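You operate a simulated robot arm through the tools that you are given. There is no shell and no other tool.

Carry out the task below with a simulated robot arm. There is one attempt and no reset: what you move stays moved.

Task
Bring the air back and clamp the white window at 3 bar.
Fine: clamp lever to open and pressure set before the air valve opens; clamp when the line gauge is at 6; no dent.

It is judged by the outcome, as a careful person would: the job done as asked, and still so three seconds after it is handed in. It fails if anything else is knocked over, pushed out of place, dropped, spilled or broken.

Robot
A 6-joint arm with a two-finger parallel gripper on a trunk, on a base that drives. Base frame: it is fixed to the floor where the robot stands at the start and does not move with it; the origin is under the middle of the robot, x ahead of it, y to its left, z up. Readings come in m, rad, newtons and seconds.
With the tool pointing down near the work surface it reaches from about 0.32 to 0.8 m from the robot's upright axis, wherever it stands. Its first joint turns from -2.897 to 2.897 rad. Places, roughly: beam lock lever [0, -2.2, 0.9]; clamp lever [-0.1, -1.8, 0.9]; clamped lamp [0, -1.8, 1.3]; line gauge [0, -1.9, 0.7]; main switch [-0.1, -1.7, 1]; panel light switch [0.1, -2.3, 0.7]; profile switch [0, -2.1, 0.7]; roller brake lever [-0.1, -2, 0.9]; white window [0.6, -3.1, 0.6]. Payload 3.43 kg.
The TCP is the grasp point between the finger pads, 0.034 m short of the fingertips. In the tool frame z runs along the fingers and y along their closing line. The gripper opens to 0.128 m. The fingers are 0.024 m wide and 0.012 m thick; the gripper's body (0.048 by 0.13 m) begins 0.096 m behind the TCP.
Orientation is that of the tool frame in the base frame, as a unit quaternion [x, y, z, w]. With the fingers straight down and closing along the base's y, the tool's x points along the base's -x, its y along +y and its z along -z.

Tools
- The arm moves only by the tool apply_moves. Its argument "series" is a list of rows, each an object (a shift or turn left out is 0, a gripper value left out holds the last) with "dr": the turn, a rotation vector about the base's x, y, z in degrees, a list of three; "travel": the shift along the base's x, y, z in m, a list of three; "gripper": the gripper command, from -1 (shut) to 1 (fully open), values between in proportion. In form: [{"dr": [wx, wy, wz], "travel": [tx, ty, tz], "gripper": gripper}, ...]. A call has 1 to 20 rows; each row shifts and turns the commanded pose from where the row before left it. Rows are played at 5 a second. More than 0.05 m and 0.15 rad between two rows, or a gripper value outside its range, and nothing of the call is played. A pose out of reach is approached as far as the arm can. The call stops where the force on the tool passes 50 N (or 10 N more than at its start, if that is more) or the arm is blocked; 0.2 s more then pass. The fingers move at their own pace (about 0.045 m/s each) and stop on an object; they squeeze with about 26 N. The grip force told is the motor's: it shows also when the fingers shut on nothing. Time passes only in rows, and 0.2 s behind the last, so rows that do not move let the fingers close. The reply holds the time, the measured pose of the TCP, the force on the tool along the base axes, the opening and the grip force, in the units named above and with some noise, with the torque about the TCP (base axes, N m) and any sound that the robot's microphone picked up, and new pictures: "views" is both (left out), scene, wrist or none.
- Cameras (640 x 400 px; columns grow to the right, rows downward): "scene" is now at [0.0274, 0.1286, 1.5173]; the picture's right is [-0.25, -0.97, 0.00], its down [-0.59, 0.15, -0.80] and it looks along [0.77, -0.20, -0.61] (base axes); focal length 266 px, centre (320, 200). "wrist" rides on the gripper at [0.076, -0.011, -0.16] in the tool frame; the picture's right is [0.15, 0.99, 0.00], its down [-0.88, 0.13, -0.46] and it looks along [-0.45, 0.07, 0.89] (tool axes); focal length 234 px, centre (320, 200). There is no depth. A picture from a camera that has moved, and an enlarged one, comes with that camera's place and axes in the base frame and with its lens.
- drive_base(legs): drives the robot by 1 to 6 legs, each [ahead, turn to the left] in m and rad, along the robot's own axes; the way and the turn of a leg run together, so that a leg with both is an arc; at most 1.5 m and 3.142 rad a leg. The arm and the cameras ride along, it lands a little off, and it stops where it bumps. It gives what a move gives, and a new picture of the scene camera.
- head_to(pan, tilt): turns the head with the scene camera to pan (to the left, within 2.705 rad either way) and tilt (down, from -0.506 to 1.204), counted from straight ahead of the robot. It gives what a move gives, and a new picture of the scene camera.
- close_up(camera, box): a new picture of the part [left, top, right, bottom] of that camera's present view, enlarged. It takes no simulated time.
- finish_job(): hands the job in; it is judged then, once.

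Nothing tells you exact positions but the pictures and the camera data. Unless the task says otherwise, let go and move clear before handing in.

The tools are called after "Request:" as name(argument=value, ...) on one line, values as JSON. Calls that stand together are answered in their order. apply_moves: Moves the arm, as the interface text tells. Its arguments: {"type":"object","properties":{"series":{"type":"array"},"views":{"type":"string","enum":["both","scene","wrist","none"]}},"required":["series"]} The other tools are called the same way: drive_base (legs) drives the base; head_to (pan, tilt) turns the head that bears the scene camera; close_up (camera, box) takes an enlarged picture of a part of a camera's view; finish_job () hands the job in.

At the start:

```text
time_s: 0.0
position: [0.4767, -0.1786, 1.0645]
tool_rot: [-0.002, 1.0, 0.0, 0.0]
contact_force: [0.1, 0.5, 0.4]
torque: [0.01, -0.02, -0.03]
finger_gap: 0.128
grasp_force: 0.1
robot x, y, heading: [0.0007, -0.0035, -0.0]
head pan, tilt: [-0.248, 0.651]
```

scene: 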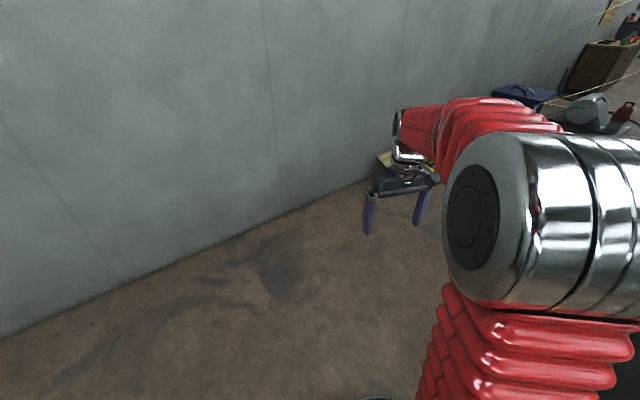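
wrist: 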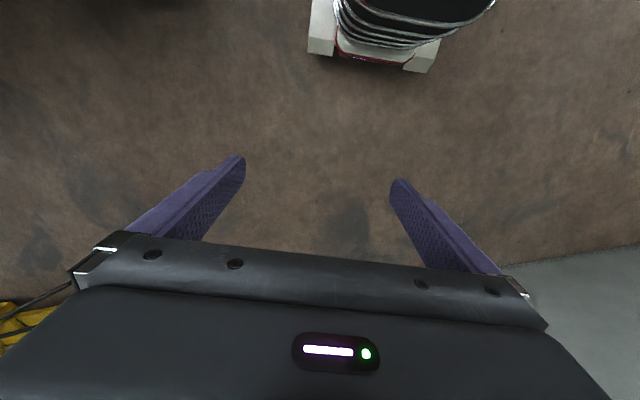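

I see a wall ahead and the arm held in front of me. The bench with the levers should be to my right, near y = -2, so I turn the head that way first.

Request:
head_to(pan=-1.57, tilt=0.3)

```text
time_s: 1.5
position: [0.4762, -0.1775, 1.0649]
tool_rot: [-0.003, 1.0, 0.0, 0.0]
contact_force: [-0.4, 0.4, 0.6]
torque: [0.0, 0.02, 0.02]
finger_gap: 0.1278
grasp_force: 0.0
robot x, y, heading: [-0.0015, -0.0071, 0.004]
head pan, tilt: [-1.571, 0.3]
camera scene: at [-0.0566, 0.0565, 1.5493], right [-1.0, 0.0, 0.0], down [0.0, 0.3, -0.96], along [0.0, -0.96, -0.3], focal length 266 px, centre (320, 200)
```

scene: 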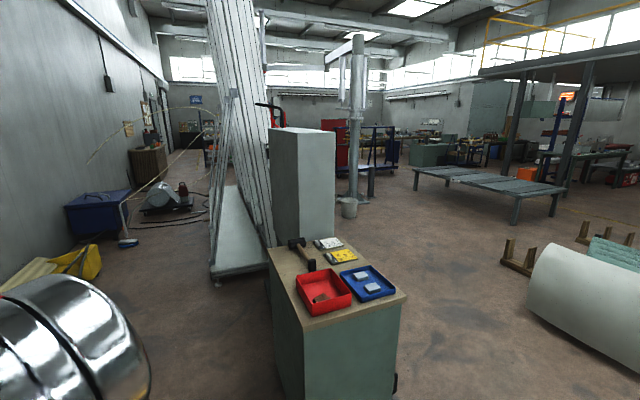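

I see a green cabinet with trays and notes on it, a tall grey column behind, and a leaning stack of profiles. I look closer at the cards and the column.

Request:
close_up(camera="scene", box=[200, 110, 420, 310])

Request:
close_up(camera="scene", box=[60, 90, 320, 290])

Request:
close_up(camera="scene", box=[310, 220, 380, 270])

```text
2.00 times, centred on (310, 210) of scene
camera zoom: at [-0.0566, 0.0565, 1.5493], right [-1.0, 0.0, 0.0], down [0.0, 0.3, -0.96], along [0.0, -0.96, -0.3], focal length 533 px, centre (340, 180)
```

zoom: 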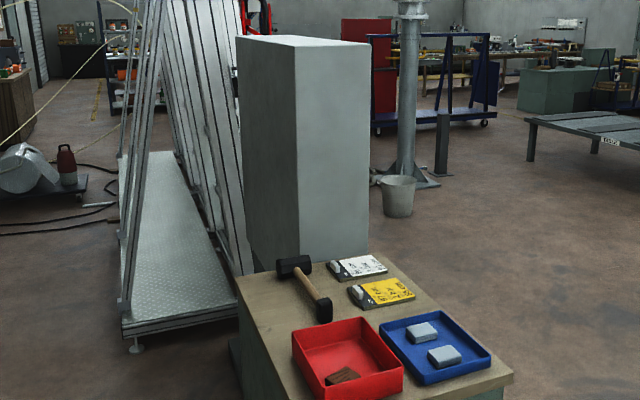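

```text
2.00 times, centred on (190, 190) of scene
camera zoom: at [-0.0566, 0.0565, 1.5493], right [-1.0, 0.0, 0.0], down [0.0, 0.3, -0.96], along [0.0, -0.96, -0.3], focal length 533 px, centre (580, 220)
```

zoom: 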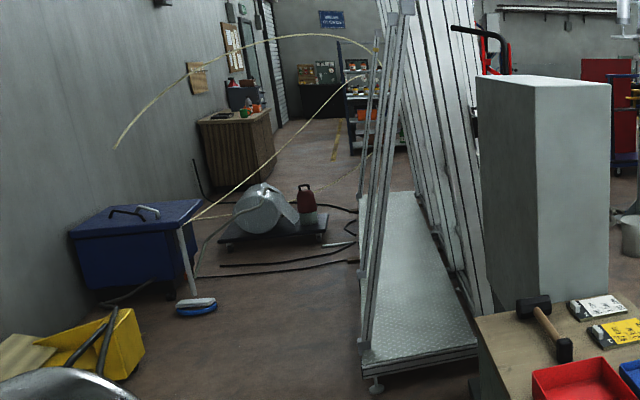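

```text
8.00 times, centred on (345, 245) of scene
camera zoom: at [-0.0566, 0.0565, 1.5493], right [-1.0, 0.0, 0.0], down [0.0, 0.3, -0.96], along [0.0, -0.96, -0.3], focal length 2131 px, centre (120, -160)
```

zoom: 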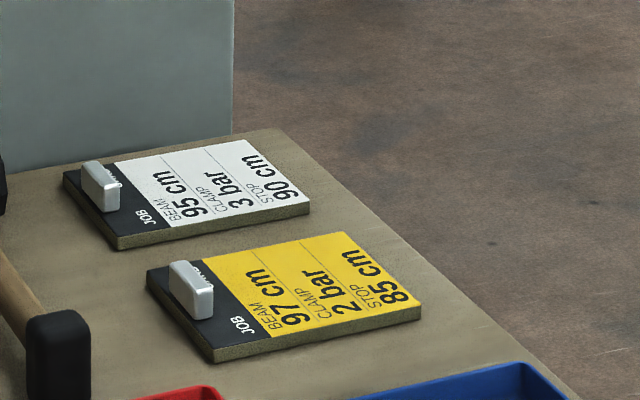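

The white card says beam 95 cm, clamp 3 bar, stop 90 cm. The levers must be on the hidden -x side of the grey column, so I look further right to plan a way round.

Request:
head_to(pan=-2.3, tilt=0.5)

Request:
head_to(pan=-1.57, tilt=0.7)

```text
time_s: 2.6
position: [0.4765, -0.178, 1.0639]
tool_rot: [-0.002, 1.0, -0.001, 0.0]
contact_force: [-0.1, -0.3, -0.2]
torque: [0.01, -0.01, 0.0]
finger_gap: 0.1279
grasp_force: 0.1
robot x, y, heading: [0.0034, -0.0076, -0.001]
head pan, tilt: [-2.3, 0.499]
camera scene: at [-0.1173, 0.082, 1.5309], right [-0.75, 0.67, 0.0], down [0.32, 0.36, -0.88], along [-0.58, -0.66, -0.48], focal length 266 px, centre (320, 200)
```

scene: 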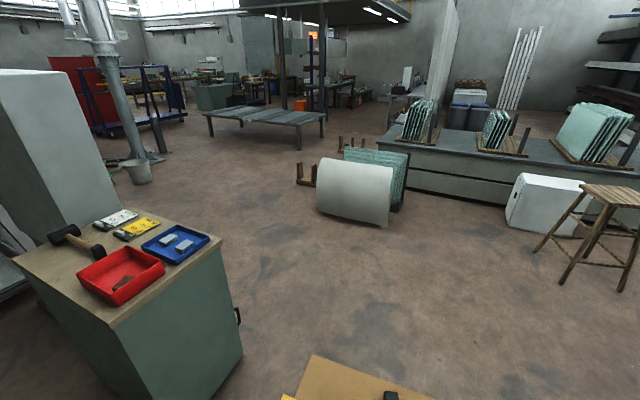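

```text
time_s: 3.7
position: [0.4762, -0.1781, 1.0641]
tool_rot: [-0.003, 1.0, 0.0, -0.001]
contact_force: [-0.5, 0.0, -0.8]
torque: [0.01, 0.0, 0.0]
finger_gap: 0.1279
grasp_force: 0.0
robot x, y, heading: [0.0029, -0.0047, -0.001]
head pan, tilt: [-1.571, 0.7]
camera scene: at [-0.0567, 0.065, 1.5132], right [-1.0, 0.0, 0.0], down [0.0, 0.64, -0.77], along [0.0, -0.77, -0.64], focal length 266 px, centre (320, 200)
```

scene: 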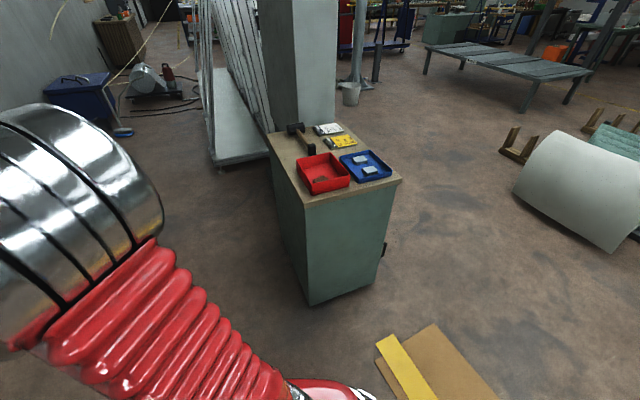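

The path between the cabinet (x about -0.45) and the curved white sheet (x about -1.9) looks clear. I check what lies on the floor close to my base before driving.

Request:
head_to(pan=-2.1, tilt=1.1)

Request:
head_to(pan=-2.7, tilt=0.8)

Request:
head_to(pan=0.9, tilt=0.8)

Request:
head_to(pan=2.4, tilt=0.8)

```text
time_s: 4.6
position: [0.4766, -0.1779, 1.0639]
tool_rot: [-0.002, 1.0, 0.0, 0.0]
contact_force: [-1.0, 0.1, -1.1]
torque: [-0.01, -0.03, 0.03]
finger_gap: 0.1279
grasp_force: 0.1
robot x, y, heading: [0.0052, -0.0042, 0.002]
head pan, tilt: [-2.1, 1.1]
camera scene: at [-0.0885, 0.0953, 1.4832], right [-0.86, 0.5, 0.0], down [0.45, 0.77, -0.45], along [-0.23, -0.39, -0.89], focal length 266 px, centre (320, 200)
```

scene: 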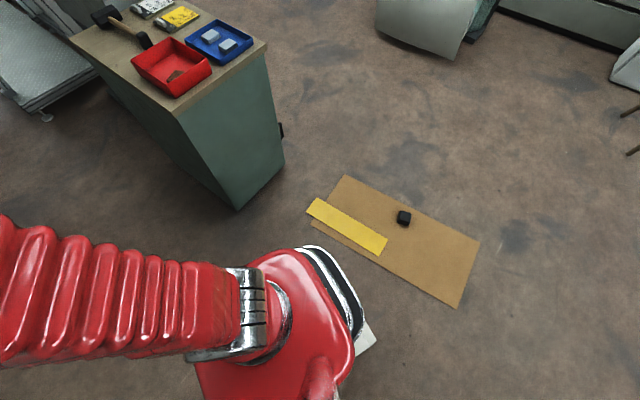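

```text
time_s: 5.6
position: [0.4762, -0.1783, 1.0649]
tool_rot: [-0.003, 1.0, 0.0, 0.0]
contact_force: [0.2, -0.4, -0.1]
torque: [0.0, -0.02, -0.03]
finger_gap: 0.1283
grasp_force: 0.1
robot x, y, heading: [0.0038, -0.0052, -0.003]
head pan, tilt: [-2.7, 0.799]
camera scene: at [-0.1296, 0.1154, 1.5049], right [-0.43, 0.9, 0.0], down [0.65, 0.31, -0.7], along [-0.63, -0.3, -0.72], focal length 266 px, centre (320, 200)
```

scene: 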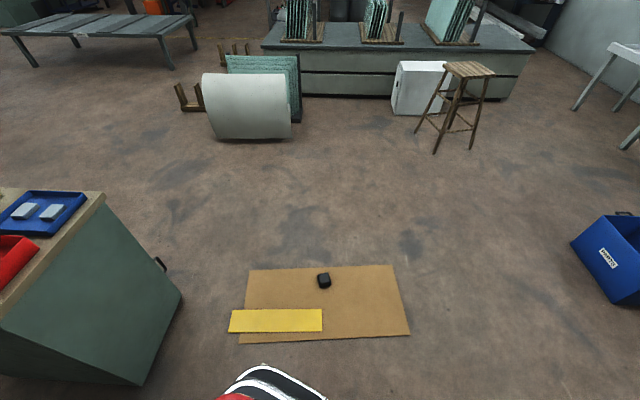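

```text
time_s: 8.6
position: [0.4768, -0.1784, 1.065]
tool_rot: [-0.003, 1.0, 0.0, 0.0]
contact_force: [-0.6, 0.5, 0.2]
torque: [0.01, -0.03, 0.06]
finger_gap: 0.1279
grasp_force: 0.0
robot x, y, heading: [0.0012, -0.0094, -0.003]
head pan, tilt: [0.901, 0.799]
camera scene: at [-0.0065, 0.2131, 1.5049], right [0.78, -0.62, 0.0], down [-0.45, -0.56, -0.7], along [0.43, 0.55, -0.72], focal length 266 px, centre (320, 200)
```

scene: 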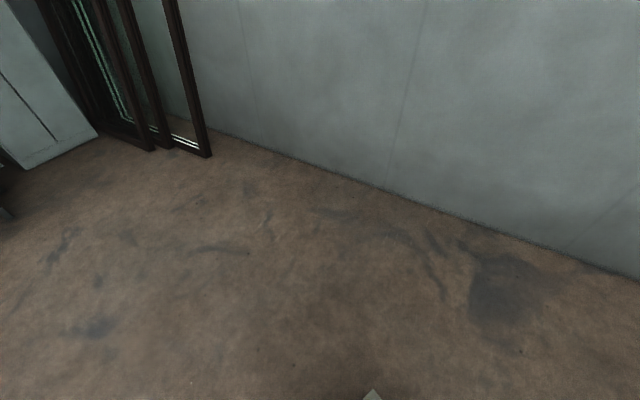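

```text
time_s: 10.2
position: [0.4766, -0.1777, 1.0644]
tool_rot: [-0.002, 1.0, -0.001, 0.0]
contact_force: [0.1, -0.4, -0.1]
torque: [0.01, 0.0, 0.01]
finger_gap: 0.1279
grasp_force: 0.1
robot x, y, heading: [0.0037, -0.0092, 0.005]
head pan, tilt: [2.4, 0.799]
camera scene: at [-0.1161, 0.2045, 1.505], right [0.68, 0.74, 0.0], down [0.53, -0.48, -0.7], along [-0.51, 0.47, -0.72], focal length 266 px, centre (320, 200)
```

scene: 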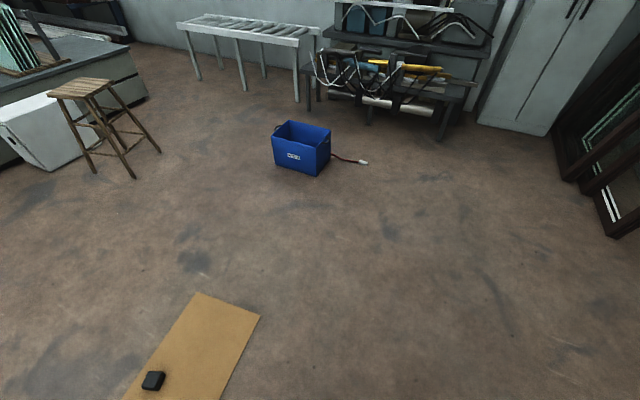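

A piece of cardboard with small things lies right beside me, between me and the panel, and I must not drive over it. I go round it: out to the left and behind, then down the aisle at x about -1.5.

Request:
drive_base(legs=[[0, 2.2], [0.93, 0], [0, 1.046]])

```text
time_s: 17.3
position: [-0.0706, 0.4932, 1.065]
tool_rot: [0.86, -0.511, 0.0, 0.0]
contact_force: [0.5, -1.0, -0.4]
torque: [-0.06, -0.01, -0.01]
finger_gap: 0.128
grasp_force: 0.1
robot x, y, heading: [0.0579, 0.0232, 2.053]
head pan, tilt: [2.4, 0.799]
stopped in leg 1: the robot was blocked; the commanded pose is now the measured one
camera scene: at [-0.0743, -0.1839, 1.505], right [-0.97, 0.26, 0.0], down [0.18, 0.69, -0.7], along [-0.18, -0.67, -0.72], focal length 266 px, centre (320, 200)
```

scene: 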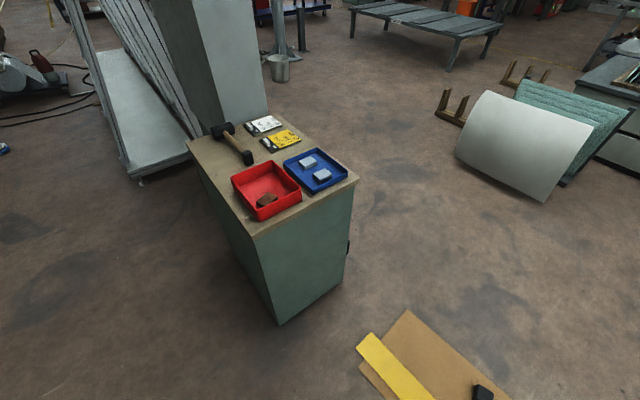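

The turn was blocked at 2.05 rad by something I can't see here; the cabinet has not moved. I look down round my base to find what I touched.

Request:
head_to(pan=2.4, tilt=1.2)

Request:
head_to(pan=1.4, tilt=1.1)

Request:
head_to(pan=0.3, tilt=0.9)

Request:
head_to(pan=-1.0, tilt=1.1)

Request:
head_to(pan=-2.4, tilt=1.1)

```text
time_s: 18.1
position: [-0.0712, 0.4932, 1.0658]
tool_rot: [0.86, -0.511, -0.001, 0.0]
contact_force: [1.0, -0.4, -0.5]
torque: [-0.01, -0.02, 0.0]
finger_gap: 0.1281
grasp_force: 0.1
robot x, y, heading: [0.0549, 0.0203, 2.053]
head pan, tilt: [2.4, 1.201]
camera scene: at [-0.068, -0.16, 1.4773], right [-0.97, 0.26, 0.0], down [0.24, 0.9, -0.36], along [-0.09, -0.35, -0.93], focal length 266 px, centre (320, 200)
```

scene: 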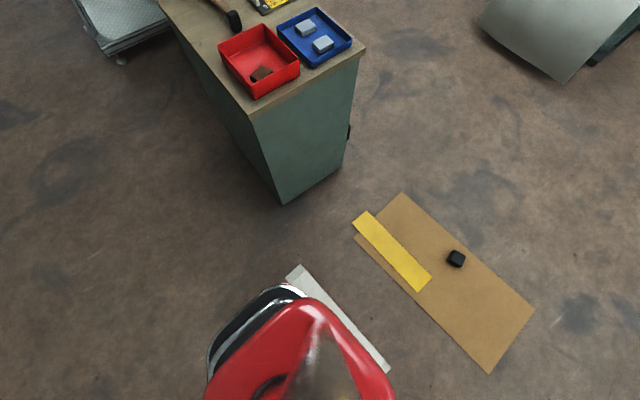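

```text
time_s: 19.4
position: [-0.071, 0.494, 1.0647]
tool_rot: [0.86, -0.511, 0.0, 0.0]
contact_force: [-0.6, -0.4, 0.7]
torque: [0.01, 0.0, -0.03]
finger_gap: 0.1281
grasp_force: 0.0
robot x, y, heading: [0.0598, 0.0212, 2.05]
head pan, tilt: [1.4, 1.1]
camera scene: at [-0.1137, -0.1252, 1.4832], right [-0.31, 0.95, 0.0], down [0.85, 0.27, -0.45], along [-0.43, -0.14, -0.89], focal length 266 px, centre (320, 200)
```

scene: 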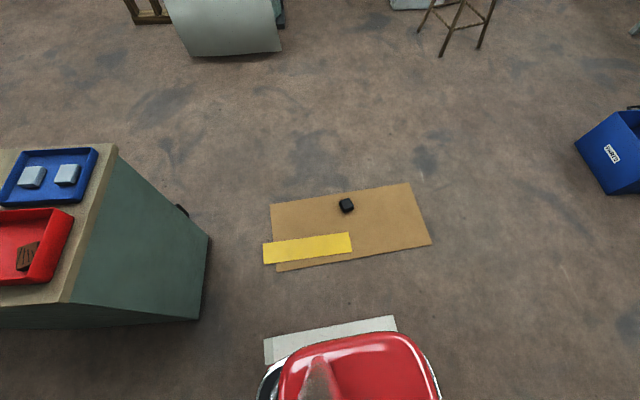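

```text
time_s: 20.7
position: [-0.0714, 0.4937, 1.0658]
tool_rot: [0.86, -0.511, 0.001, 0.0]
contact_force: [-0.3, -1.0, 0.3]
torque: [0.0, -0.01, 0.01]
finger_gap: 0.1279
grasp_force: 0.1
robot x, y, heading: [0.0558, 0.0193, 2.057]
head pan, tilt: [0.3, 0.901]
camera scene: at [-0.1069, -0.0523, 1.497], right [0.71, 0.71, 0.0], down [0.55, -0.56, -0.62], along [-0.44, 0.44, -0.78], focal length 266 px, centre (320, 200)
```

scene: 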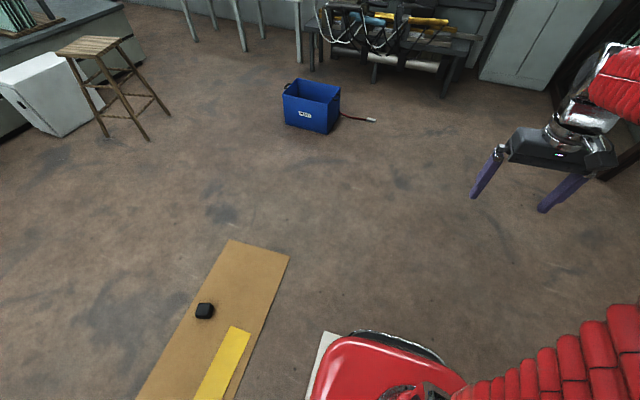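

```text
time_s: 22.2
position: [-0.0711, 0.4929, 1.0647]
tool_rot: [0.86, -0.511, 0.0, 0.0]
contact_force: [0.3, -0.4, 0.3]
torque: [-0.05, 0.0, -0.04]
finger_gap: 0.128
grasp_force: 0.2
robot x, y, heading: [0.0564, 0.0227, 2.047]
head pan, tilt: [-1.0, 1.1]
camera scene: at [-0.0224, -0.051, 1.4832], right [0.87, -0.49, 0.0], down [-0.44, -0.77, -0.45], along [0.22, 0.39, -0.89], focal length 266 px, centre (320, 200)
```

scene: 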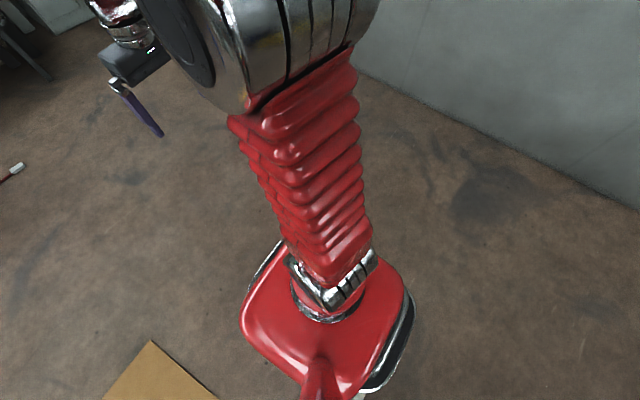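

```text
time_s: 23.7
position: [-0.0716, 0.4934, 1.065]
tool_rot: [0.86, -0.511, 0.0, 0.0]
contact_force: [-0.5, -0.1, 0.0]
torque: [0.01, 0.03, 0.0]
finger_gap: 0.1282
grasp_force: 0.0
robot x, y, heading: [0.0606, 0.0188, 2.054]
head pan, tilt: [-2.4, 1.1]
camera scene: at [0.0058, -0.1273, 1.4832], right [-0.34, -0.94, 0.0], down [-0.84, 0.3, -0.45], along [0.43, -0.15, -0.89], focal length 266 px, centre (320, 200)
```

scene: 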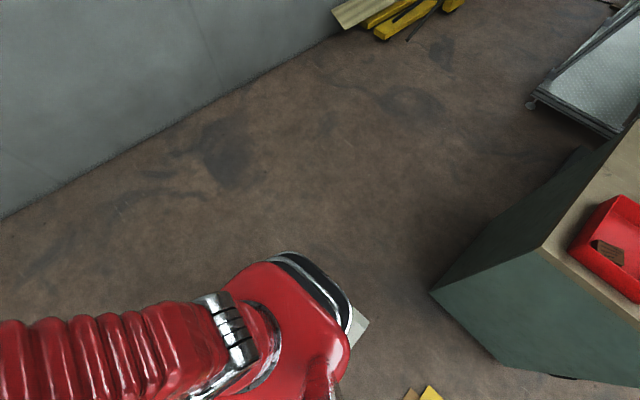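

My base is about 0.6 by 0.48 m, and nothing is visibly touching it or the arm; ahead is clear. I creep ahead a little and see whether it moves freely.

Request:
drive_base(legs=[[0.3, 0]])

```text
time_s: 26.2
position: [-0.2119, 0.761, 1.0656]
tool_rot: [0.86, -0.511, 0.0, 0.001]
contact_force: [-0.5, -0.5, 0.6]
torque: [-0.01, 0.01, 0.02]
finger_gap: 0.1279
grasp_force: 0.1
robot x, y, heading: [-0.084, 0.2922, 2.05]
head pan, tilt: [-2.4, 1.1]
camera scene: at [-0.1339, 0.1395, 1.4832], right [-0.34, -0.94, 0.0], down [-0.84, 0.3, -0.45], along [0.43, -0.15, -0.89], focal length 266 px, centre (320, 200)
```

scene: 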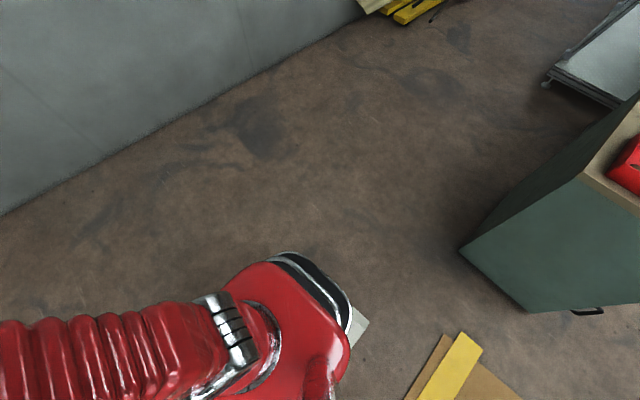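

It moved freely. I carry on, leaving wide room around the cardboard, with the head looking ahead.

Request:
head_to(pan=0.6, tilt=0.9)

Request:
drive_base(legs=[[0.55, 0.15], [0, 0.5]])

```text
time_s: 28.8
position: [-0.2105, 0.7601, 1.0665]
tool_rot: [0.86, -0.51, 0.0, 0.0]
contact_force: [0.3, 1.3, -0.2]
torque: [0.0, 0.0, 0.01]
finger_gap: 0.128
grasp_force: 0.0
robot x, y, heading: [-0.0832, 0.2913, 2.054]
head pan, tilt: [0.6, 0.901]
camera scene: at [-0.2599, 0.1965, 1.497], right [0.47, 0.88, 0.0], down [0.69, -0.37, -0.62], along [-0.55, 0.29, -0.78], focal length 266 px, centre (320, 200)
```

scene: 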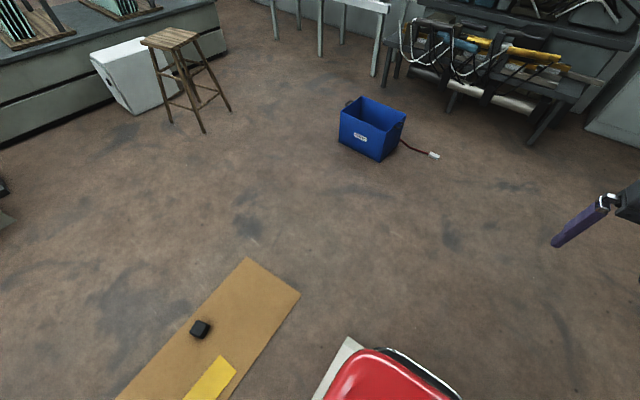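

```text
time_s: 34.8
position: [-0.7637, 1.0482, 1.0668]
tool_rot: [0.979, -0.205, 0.001, 0.0]
contact_force: [0.6, 0.4, 0.5]
torque: [0.03, 0.0, -0.01]
finger_gap: 0.128
grasp_force: 0.2
robot x, y, heading: [-0.3652, 0.7696, 2.713]
head pan, tilt: [0.6, 0.901]
camera scene: at [-0.4494, 0.5886, 1.497], right [-0.17, 0.99, 0.0], down [0.77, 0.13, -0.62], along [-0.61, -0.11, -0.78], focal length 266 px, centre (320, 200)
```

scene: 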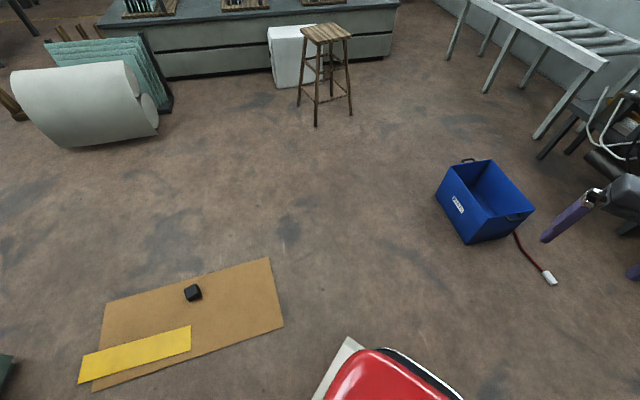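

Driving is fine now. Next I go to about (-1.55, 0.65) and turn to face the aisle.

Request:
drive_base(legs=[[0, 0.53], [1.2, 0]])

Request:
drive_base(legs=[[0, 1.5]])

Request:
head_to(pan=0.4, tilt=0.7)

```text
time_s: 44.9
position: [-2.0515, 0.6992, 1.0662]
tool_rot: [0.999, 0.053, 0.001, 0.0]
contact_force: [-0.9, -0.1, 0.1]
torque: [-0.04, 0.02, -0.02]
finger_gap: 0.1278
grasp_force: 0.0
robot x, y, heading: [-1.5696, 0.6572, -3.054]
head pan, tilt: [0.6, 0.901]
camera scene: at [-1.5525, 0.4573, 1.497], right [-0.64, 0.77, 0.0], down [0.6, 0.5, -0.62], along [-0.48, -0.4, -0.78], focal length 266 px, centre (320, 200)
```

scene: 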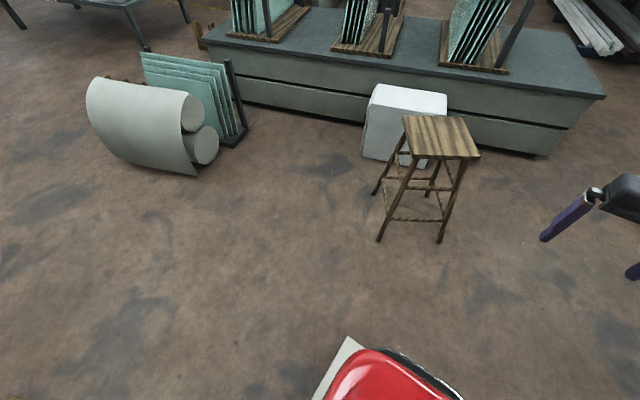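

```text
time_s: 50.6
position: [-1.6421, 0.1765, 1.067]
tool_rot: [0.695, 0.719, 0.0, 0.0]
contact_force: [0.0, 0.4, 0.6]
torque: [-0.03, 0.0, 0.0]
finger_gap: 0.1282
grasp_force: 0.0
robot x, y, heading: [-1.6168, 0.6511, -1.555]
head pan, tilt: [0.6, 0.901]
camera scene: at [-1.4167, 0.6533, 1.497], right [-0.82, -0.58, 0.0], down [-0.45, 0.64, -0.62], along [0.36, -0.51, -0.78], focal length 266 px, centre (320, 200)
```

scene: 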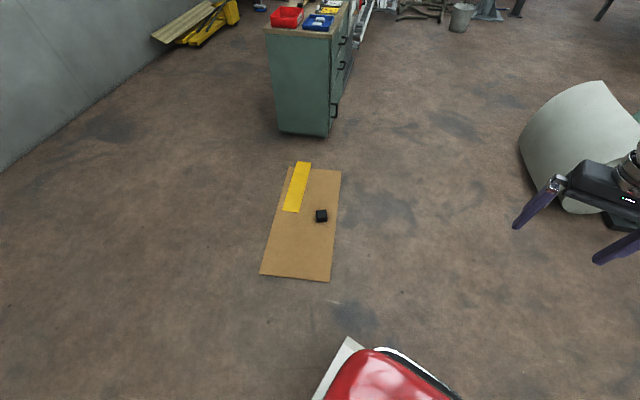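

```text
time_s: 51.3
position: [-1.6447, 0.1782, 1.0672]
tool_rot: [0.695, 0.719, 0.001, -0.001]
contact_force: [-0.4, 0.7, 0.2]
torque: [0.0, 0.03, 0.0]
finger_gap: 0.1283
grasp_force: 0.1
robot x, y, heading: [-1.6164, 0.6558, -1.559]
head pan, tilt: [0.4, 0.7]
camera scene: at [-1.426, 0.6372, 1.5131], right [-0.91, -0.4, 0.0], down [-0.26, 0.59, -0.76], along [0.31, -0.7, -0.64], focal length 266 px, centre (320, 200)
```

scene: 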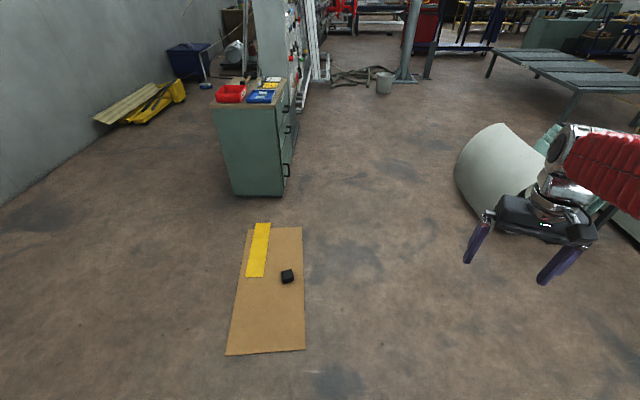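

The panel face with its levers is visible edge-on on the -x side of the column. I drive down the aisle towards it.

Request:
drive_base(legs=[[0, 0.2], [1.28, 0], [0, 0.1], [0.8, 0]])

Request:
head_to(pan=0.7, tilt=0.35)

```text
time_s: 66.5
position: [-0.9811, -1.8375, 1.0663]
tool_rot: [0.58, 0.815, 0.0, 0.0]
contact_force: [0.7, 0.3, -0.3]
torque: [-0.01, -0.05, 0.03]
finger_gap: 0.1279
grasp_force: 0.0
robot x, y, heading: [-1.0965, -1.3725, -1.256]
head pan, tilt: [0.4, 0.7]
camera scene: at [-0.9088, -1.3334, 1.5132], right [-0.76, -0.65, 0.0], down [-0.42, 0.49, -0.76], along [0.5, -0.58, -0.64], focal length 266 px, centre (320, 200)
```

scene: 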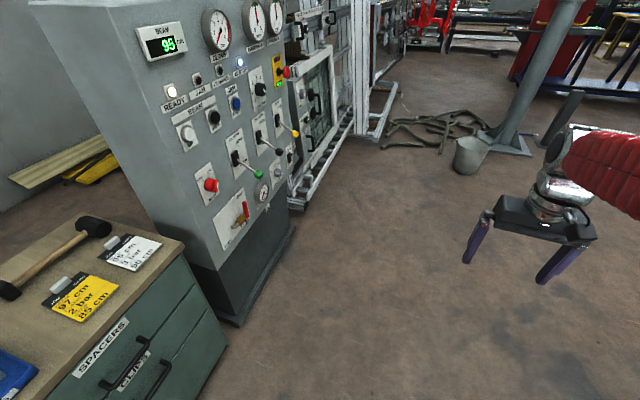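

```text
time_s: 67.3
position: [-0.9815, -1.8359, 1.0666]
tool_rot: [0.58, 0.815, -0.001, 0.0]
contact_force: [0.2, 0.1, 0.2]
torque: [0.04, 0.0, 0.03]
finger_gap: 0.1281
grasp_force: 0.1
robot x, y, heading: [-1.0972, -1.3778, -1.257]
head pan, tilt: [0.7, 0.351]
camera scene: at [-0.8854, -1.3185, 1.5445], right [-0.53, -0.85, 0.0], down [-0.29, 0.18, -0.94], along [0.8, -0.5, -0.34], focal length 266 px, centre (320, 200)
```

scene: 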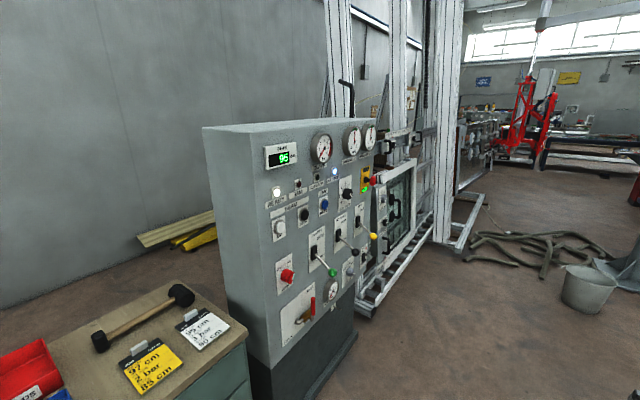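

Now I see the panel: a lit display (95/96), three gauges, lamps, knobs, three levers and, low down, a red handle on an inset valve. I zoom in on it.

Request:
close_up(camera="scene", box=[255, 120, 415, 220])

Request:
close_up(camera="scene", box=[255, 200, 415, 360])

```text
4.00 times, centred on (335, 170) of scene
camera zoom: at [-0.8854, -1.3185, 1.5445], right [-0.53, -0.85, 0.0], down [-0.29, 0.18, -0.94], along [0.8, -0.5, -0.34], focal length 1065 px, centre (260, 320)
```

zoom: 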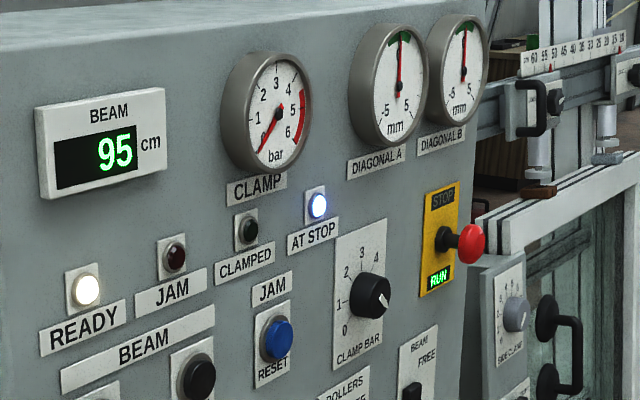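

```text
2.50 times, centred on (335, 280) of scene
camera zoom: at [-0.8854, -1.3185, 1.5445], right [-0.53, -0.85, 0.0], down [-0.29, 0.18, -0.94], along [0.8, -0.5, -0.34], focal length 666 px, centre (282, 0)
```

zoom: 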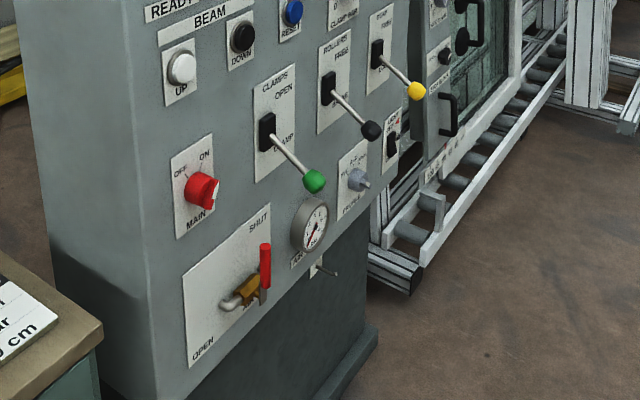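

Reading the panel: display BEAM 95, AT STOP lit, CLAMP gauge 0, CLAMP BAR knob not at 3, the green clamp lever is down, and the red-handled air valve is at SHUT (up). I drive to stand square in front of the panel, about 0.9 m off.

Request:
drive_base(legs=[[0, -0.07], [0.93, 0]])

Request:
drive_base(legs=[[0, 1.68]])

Request:
head_to(pan=0.0, tilt=0.55)

```text
time_s: 74.1
position: [-0.7865, -2.7381, 1.0676]
tool_rot: [0.606, 0.795, 0.001, -0.001]
contact_force: [-0.8, 1.0, -0.2]
torque: [-0.02, -0.01, -0.04]
finger_gap: 0.128
grasp_force: 0.1
robot x, y, heading: [-0.8667, -2.2707, -1.323]
head pan, tilt: [0.7, 0.351]
camera scene: at [-0.6552, -2.2276, 1.5446], right [-0.59, -0.81, 0.0], down [-0.28, 0.2, -0.94], along [0.76, -0.55, -0.34], focal length 266 px, centre (320, 200)
```

scene: 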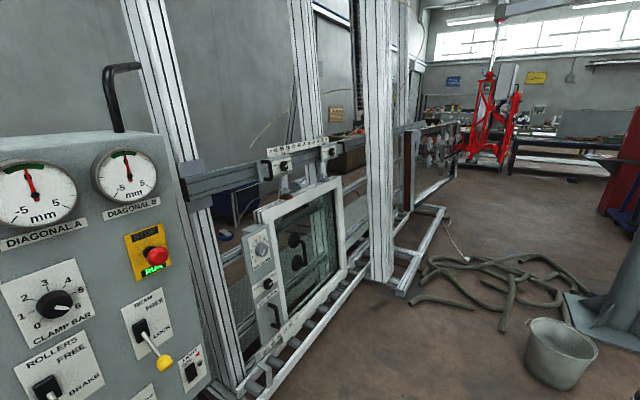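

```text
time_s: 80.5
position: [-0.4101, -2.1248, 1.0694]
tool_rot: [-0.197, 0.981, -0.001, -0.001]
contact_force: [-0.1, 0.6, 0.7]
torque: [0.01, 0.0, 0.0]
finger_gap: 0.1278
grasp_force: 0.1
robot x, y, heading: [-0.8446, -2.3181, 0.363]
head pan, tilt: [0.7, 0.351]
stopped in leg 1: the robot was blocked; the commanded pose is now the measured one
camera scene: at [-0.9122, -2.1138, 1.5446], right [0.87, -0.49, 0.0], down [-0.17, -0.3, -0.94], along [0.46, 0.82, -0.34], focal length 266 px, centre (320, 200)
```

scene: 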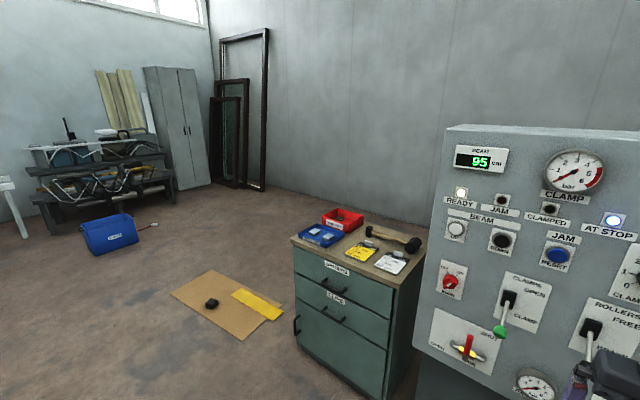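

```text
time_s: 81.6
position: [-0.4117, -2.1238, 1.069]
tool_rot: [-0.196, 0.981, 0.0, -0.001]
contact_force: [-0.4, -0.5, -1.1]
torque: [-0.02, -0.02, -0.01]
finger_gap: 0.128
grasp_force: 0.2
robot x, y, heading: [-0.8453, -2.3166, 0.367]
head pan, tilt: [0.0, 0.55]
camera scene: at [-0.8737, -2.1632, 1.5263], right [0.35, -0.94, 0.0], down [-0.49, -0.19, -0.85], along [0.8, 0.3, -0.52], focal length 266 px, centre (320, 200)
```

scene: 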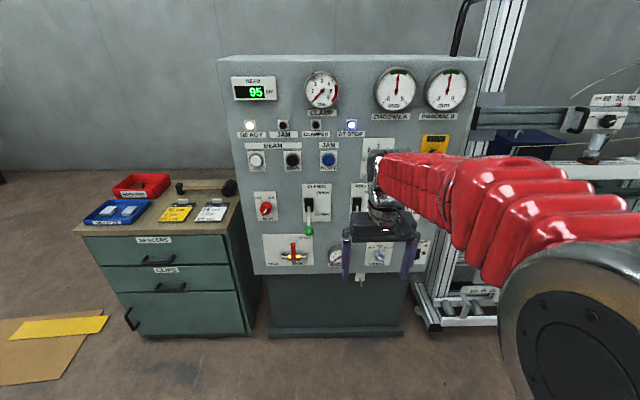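

I'm square in front of the panel, and the gripper points down at about half reach. Triangulating, the green clamp knob is at about (-0.14, -1.85, 0.91). I now turn the tool to point at the panel in free space.

Request:
apply_moves(series=[{"dr": [3.15, -7.555, 0]}, {"dr": [3.15, -7.555, 0]}, {"dr": [3.15, -7.555, 0]}, {"dr": [3.15, -7.555, 0]}, {"dr": [3.15, -7.555, 0]}, {"dr": [3.15, -7.555, 0]}, {"dr": [3.15, -7.555, 0]}, {"dr": [3.15, -7.555, 0]}, {"dr": [3.15, -7.555, 0]}, {"dr": [3.15, -7.555, 0]}, {"dr": [3.15, -7.555, 0]}, {"gripper": -1}, {}, {}])

```text
time_s: 84.6
position: [-0.3524, -2.1167, 1.1034]
tool_rot: [-0.129, 0.774, 0.089, 0.613]
contact_force: [-1.2, 0.3, -0.6]
torque: [0.02, -0.03, 0.0]
finger_gap: 0.0573
grasp_force: 0.1
out of reach, approached as far as the arm can: row 7, 8, 9, 10, 11
robot x, y, heading: [-0.8438, -2.3204, 0.363]
head pan, tilt: [0.0, 0.55]
camera scene: at [-0.8738, -2.1634, 1.5263], right [0.35, -0.94, 0.0], down [-0.49, -0.18, -0.85], along [0.8, 0.3, -0.52], focal length 266 px, centre (320, 200)
camera wrist: at [-0.5137, -2.1806, 1.0656], right [-0.34, 0.93, -0.16], down [-0.28, 0.07, 0.96], along [0.9, 0.37, 0.23], focal length 234 px, centre (320, 200)
```

scene: 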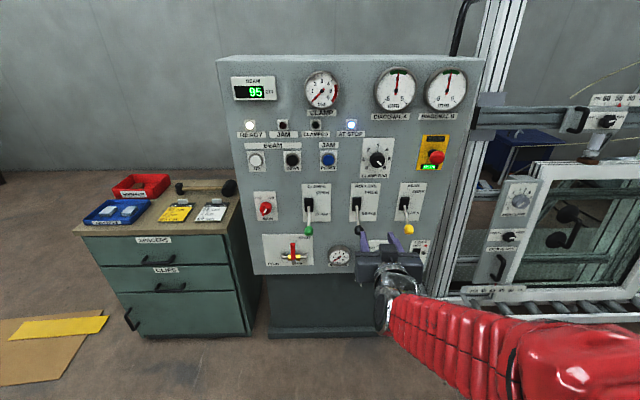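
wrist: 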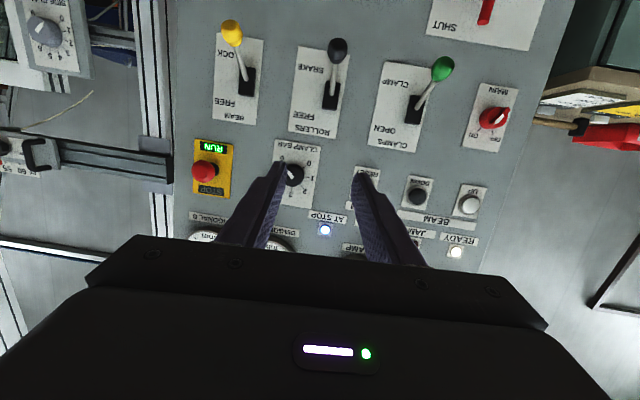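

The tool now points at the panel and the panel is clear to see. I zoom in on the controls from both cameras.

Request:
close_up(camera="scene", box=[230, 140, 350, 280])

Request:
close_up(camera="scene", box=[340, 130, 460, 280])

Request:
close_up(camera="wrist", box=[200, 20, 520, 230])

Request:
close_up(camera="scene", box=[470, 90, 640, 310])

```text
2.86 times, centred on (290, 210) of scene
camera zoom: at [-0.8738, -2.1634, 1.5263], right [0.35, -0.94, 0.0], down [-0.49, -0.18, -0.85], along [0.8, 0.3, -0.52], focal length 761 px, centre (406, 171)
```

zoom: 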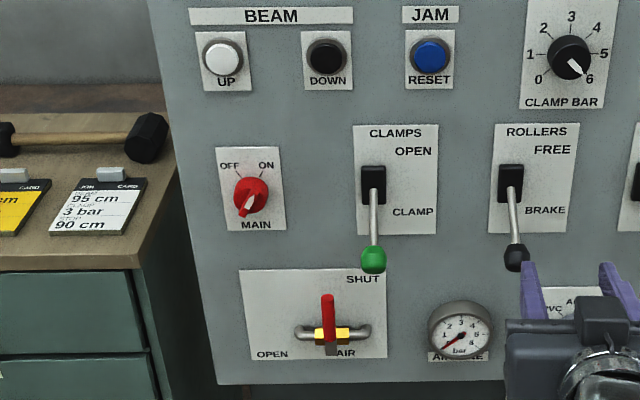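

```text
2.67 times, centred on (400, 205) of scene
camera zoom: at [-0.8738, -2.1634, 1.5263], right [0.35, -0.94, 0.0], down [-0.49, -0.18, -0.85], along [0.8, 0.3, -0.52], focal length 710 px, centre (107, 187)
```

zoom: 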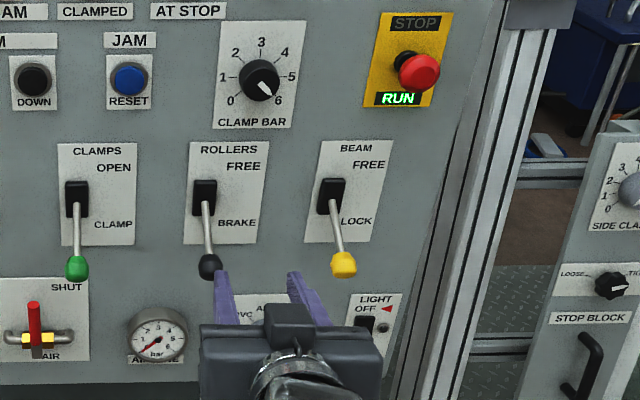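

```text
1.90 times, centred on (360, 125) of wrist
camera zoom: at [-0.5137, -2.1806, 1.0656], right [-0.34, 0.93, -0.16], down [-0.28, 0.07, 0.96], along [0.9, 0.37, 0.23], focal length 446 px, centre (244, 343)
```

zoom: 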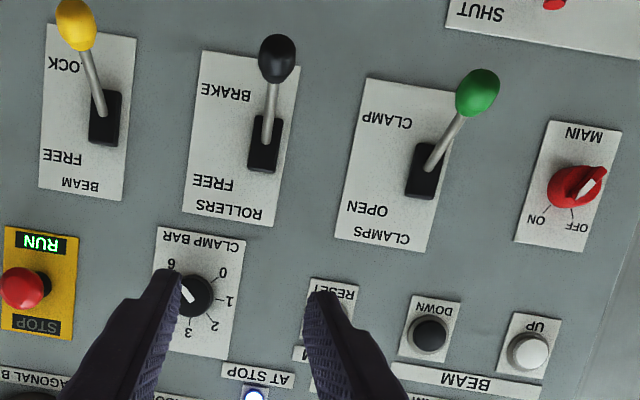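

```text
1.82 times, centred on (555, 200) of scene
camera zoom: at [-0.8738, -2.1634, 1.5263], right [0.35, -0.94, 0.0], down [-0.49, -0.18, -0.85], along [0.8, 0.3, -0.52], focal length 484 px, centre (-107, 200)
```

zoom: 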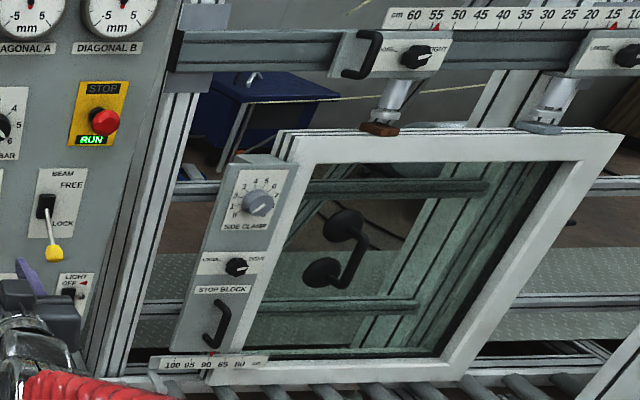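

The clamp lever is down at CLAMP, rollers at BRAKE, beam at LOCK, the CLAMP BAR knob at 6, and the air valve at SHUT with the line gauge at 0. I look closer at the window, the clamp feet, the stop and the profile switch.

Request:
close_up(camera="scene", box=[550, 90, 640, 170])

Request:
close_up(camera="scene", box=[450, 170, 560, 310])

Request:
head_to(pan=-0.6, tilt=0.4)

```text
5.00 times, centred on (595, 130) of scene
camera zoom: at [-0.8738, -2.1634, 1.5263], right [0.35, -0.94, 0.0], down [-0.49, -0.18, -0.85], along [0.8, 0.3, -0.52], focal length 1332 px, centre (-1055, 550)
```

zoom: 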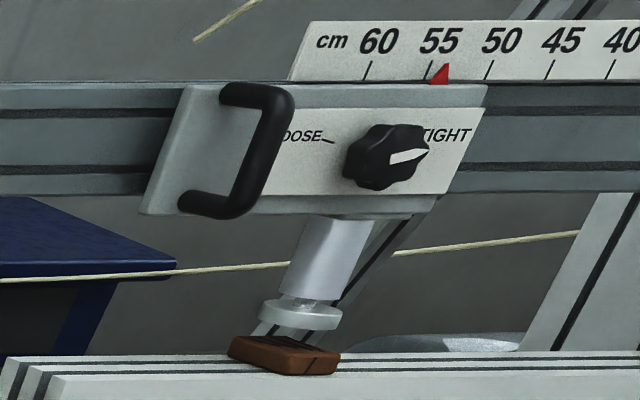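

```text
2.86 times, centred on (505, 240) of scene
camera zoom: at [-0.8738, -2.1634, 1.5263], right [0.35, -0.94, 0.0], down [-0.49, -0.18, -0.85], along [0.8, 0.3, -0.52], focal length 761 px, centre (-209, 86)
```

zoom: 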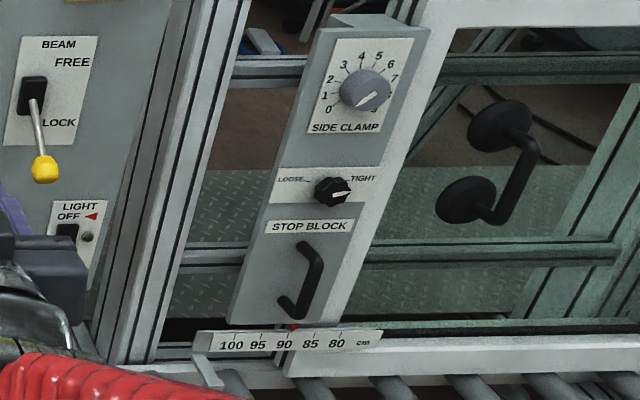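

```text
time_s: 85.6
position: [-0.3528, -2.1168, 1.1022]
tool_rot: [-0.128, 0.774, 0.089, 0.614]
contact_force: [-0.2, 1.4, -0.3]
torque: [-0.02, 0.02, -0.01]
finger_gap: 0.0
grasp_force: 25.9
robot x, y, heading: [-0.8495, -2.3176, 0.361]
head pan, tilt: [-0.6, 0.4]
camera scene: at [-0.8678, -2.217, 1.54], right [-0.24, -0.97, 0.0], down [-0.38, 0.09, -0.92], along [0.9, -0.22, -0.39], focal length 266 px, centre (320, 200)
```

scene: 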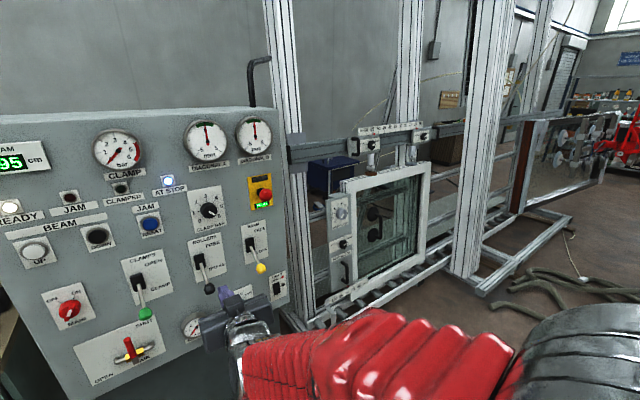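

A brown block sits under the left clamp foot on the window and a grey one under the right foot. I check both feet and the tray labels.

Request:
close_up(camera="scene", box=[330, 110, 460, 200])

Request:
head_to(pan=0.6, tilt=0.6)

Request:
close_up(camera="scene", box=[190, 140, 390, 300])

```text
4.44 times, centred on (395, 155) of scene
camera zoom: at [-0.8678, -2.217, 1.54], right [-0.24, -0.97, 0.0], down [-0.38, 0.09, -0.92], along [0.9, -0.22, -0.39], focal length 1184 px, centre (-13, 400)
```

zoom: 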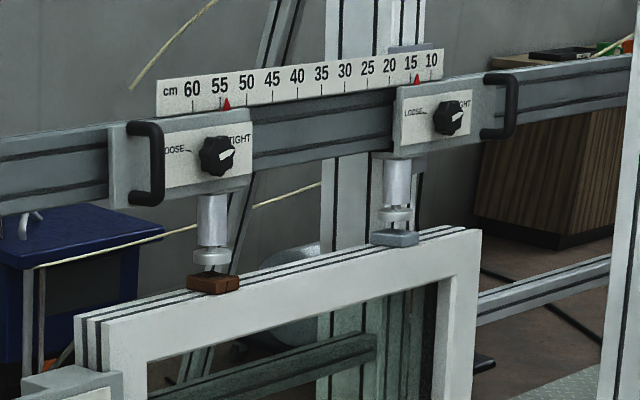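

```text
time_s: 87.0
position: [-0.3527, -2.1164, 1.1009]
tool_rot: [-0.129, 0.774, 0.089, 0.614]
contact_force: [0.4, -0.1, -0.4]
torque: [-0.04, 0.04, 0.0]
finger_gap: 0.0
grasp_force: 26.1
robot x, y, heading: [-0.8456, -2.3208, 0.365]
head pan, tilt: [0.6, 0.6]
camera scene: at [-0.9072, -2.1227, 1.5218], right [0.82, -0.57, 0.0], down [-0.32, -0.46, -0.83], along [0.47, 0.68, -0.56], focal length 266 px, centre (320, 200)
```

scene: 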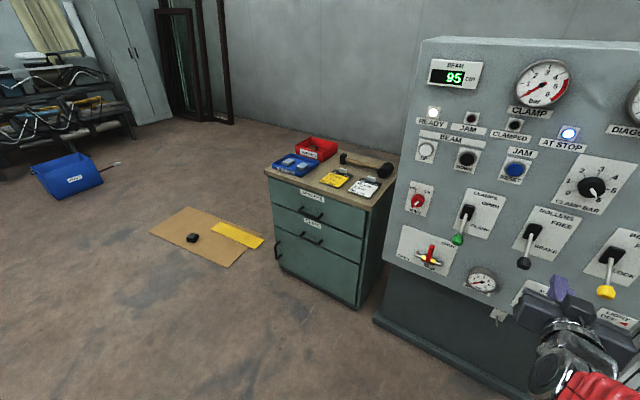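

```text
2.50 times, centred on (290, 220) of scene
camera zoom: at [-0.9072, -2.1227, 1.5218], right [0.82, -0.57, 0.0], down [-0.32, -0.46, -0.83], along [0.47, 0.68, -0.56], focal length 666 px, centre (395, 150)
```

zoom: 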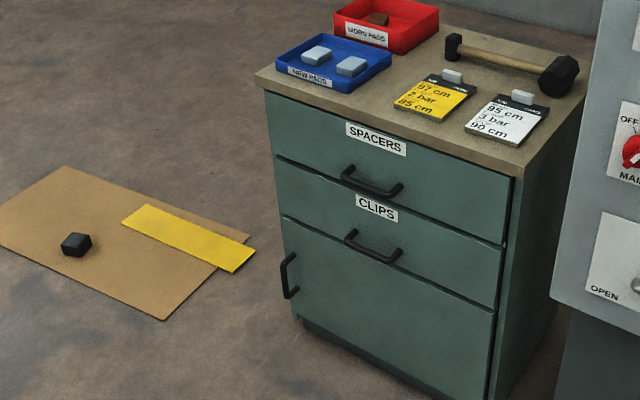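

The trays read "WORN PADS" (brown) and "NEW PADS" (grey), so the left foot has a worn-looking pad under it. I look at it much closer before deciding whether it matters.

Request:
head_to(pan=-0.8, tilt=0.4)

Request:
close_up(camera="scene", box=[270, 145, 340, 195])

Request:
close_up(camera="scene", box=[240, 100, 640, 340])

```text
time_s: 88.5
position: [-0.3517, -2.1165, 1.1006]
tool_rot: [-0.129, 0.774, 0.089, 0.614]
contact_force: [-0.3, 0.9, -0.2]
torque: [0.02, 0.0, 0.04]
finger_gap: 0.0002
grasp_force: 25.8
robot x, y, heading: [-0.8486, -2.3191, 0.359]
head pan, tilt: [-0.799, 0.4]
camera scene: at [-0.8739, -2.2344, 1.54], right [-0.42, -0.91, 0.0], down [-0.35, 0.16, -0.92], along [0.83, -0.39, -0.39], focal length 266 px, centre (320, 200)
```

scene: 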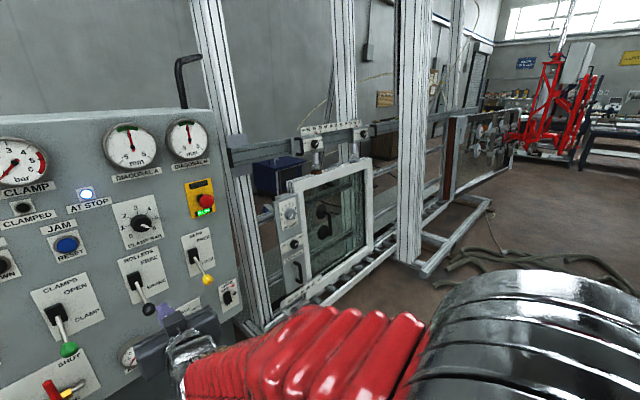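

```text
8.00 times, centred on (305, 170) of scene
camera zoom: at [-0.8739, -2.2344, 1.54], right [-0.42, -0.91, 0.0], down [-0.35, 0.16, -0.92], along [0.83, -0.39, -0.39], focal length 2131 px, centre (440, 440)
```

zoom: 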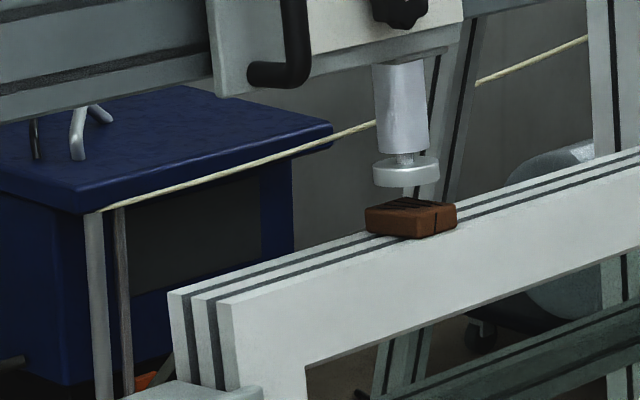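

```text
1.60 times, centred on (440, 220) of scene
camera zoom: at [-0.8739, -2.2344, 1.54], right [-0.42, -0.91, 0.0], down [-0.35, 0.16, -0.92], along [0.83, -0.39, -0.39], focal length 426 px, centre (128, 168)
```

zoom: 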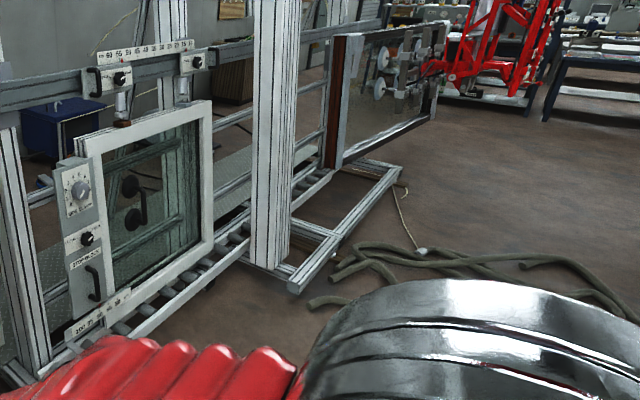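

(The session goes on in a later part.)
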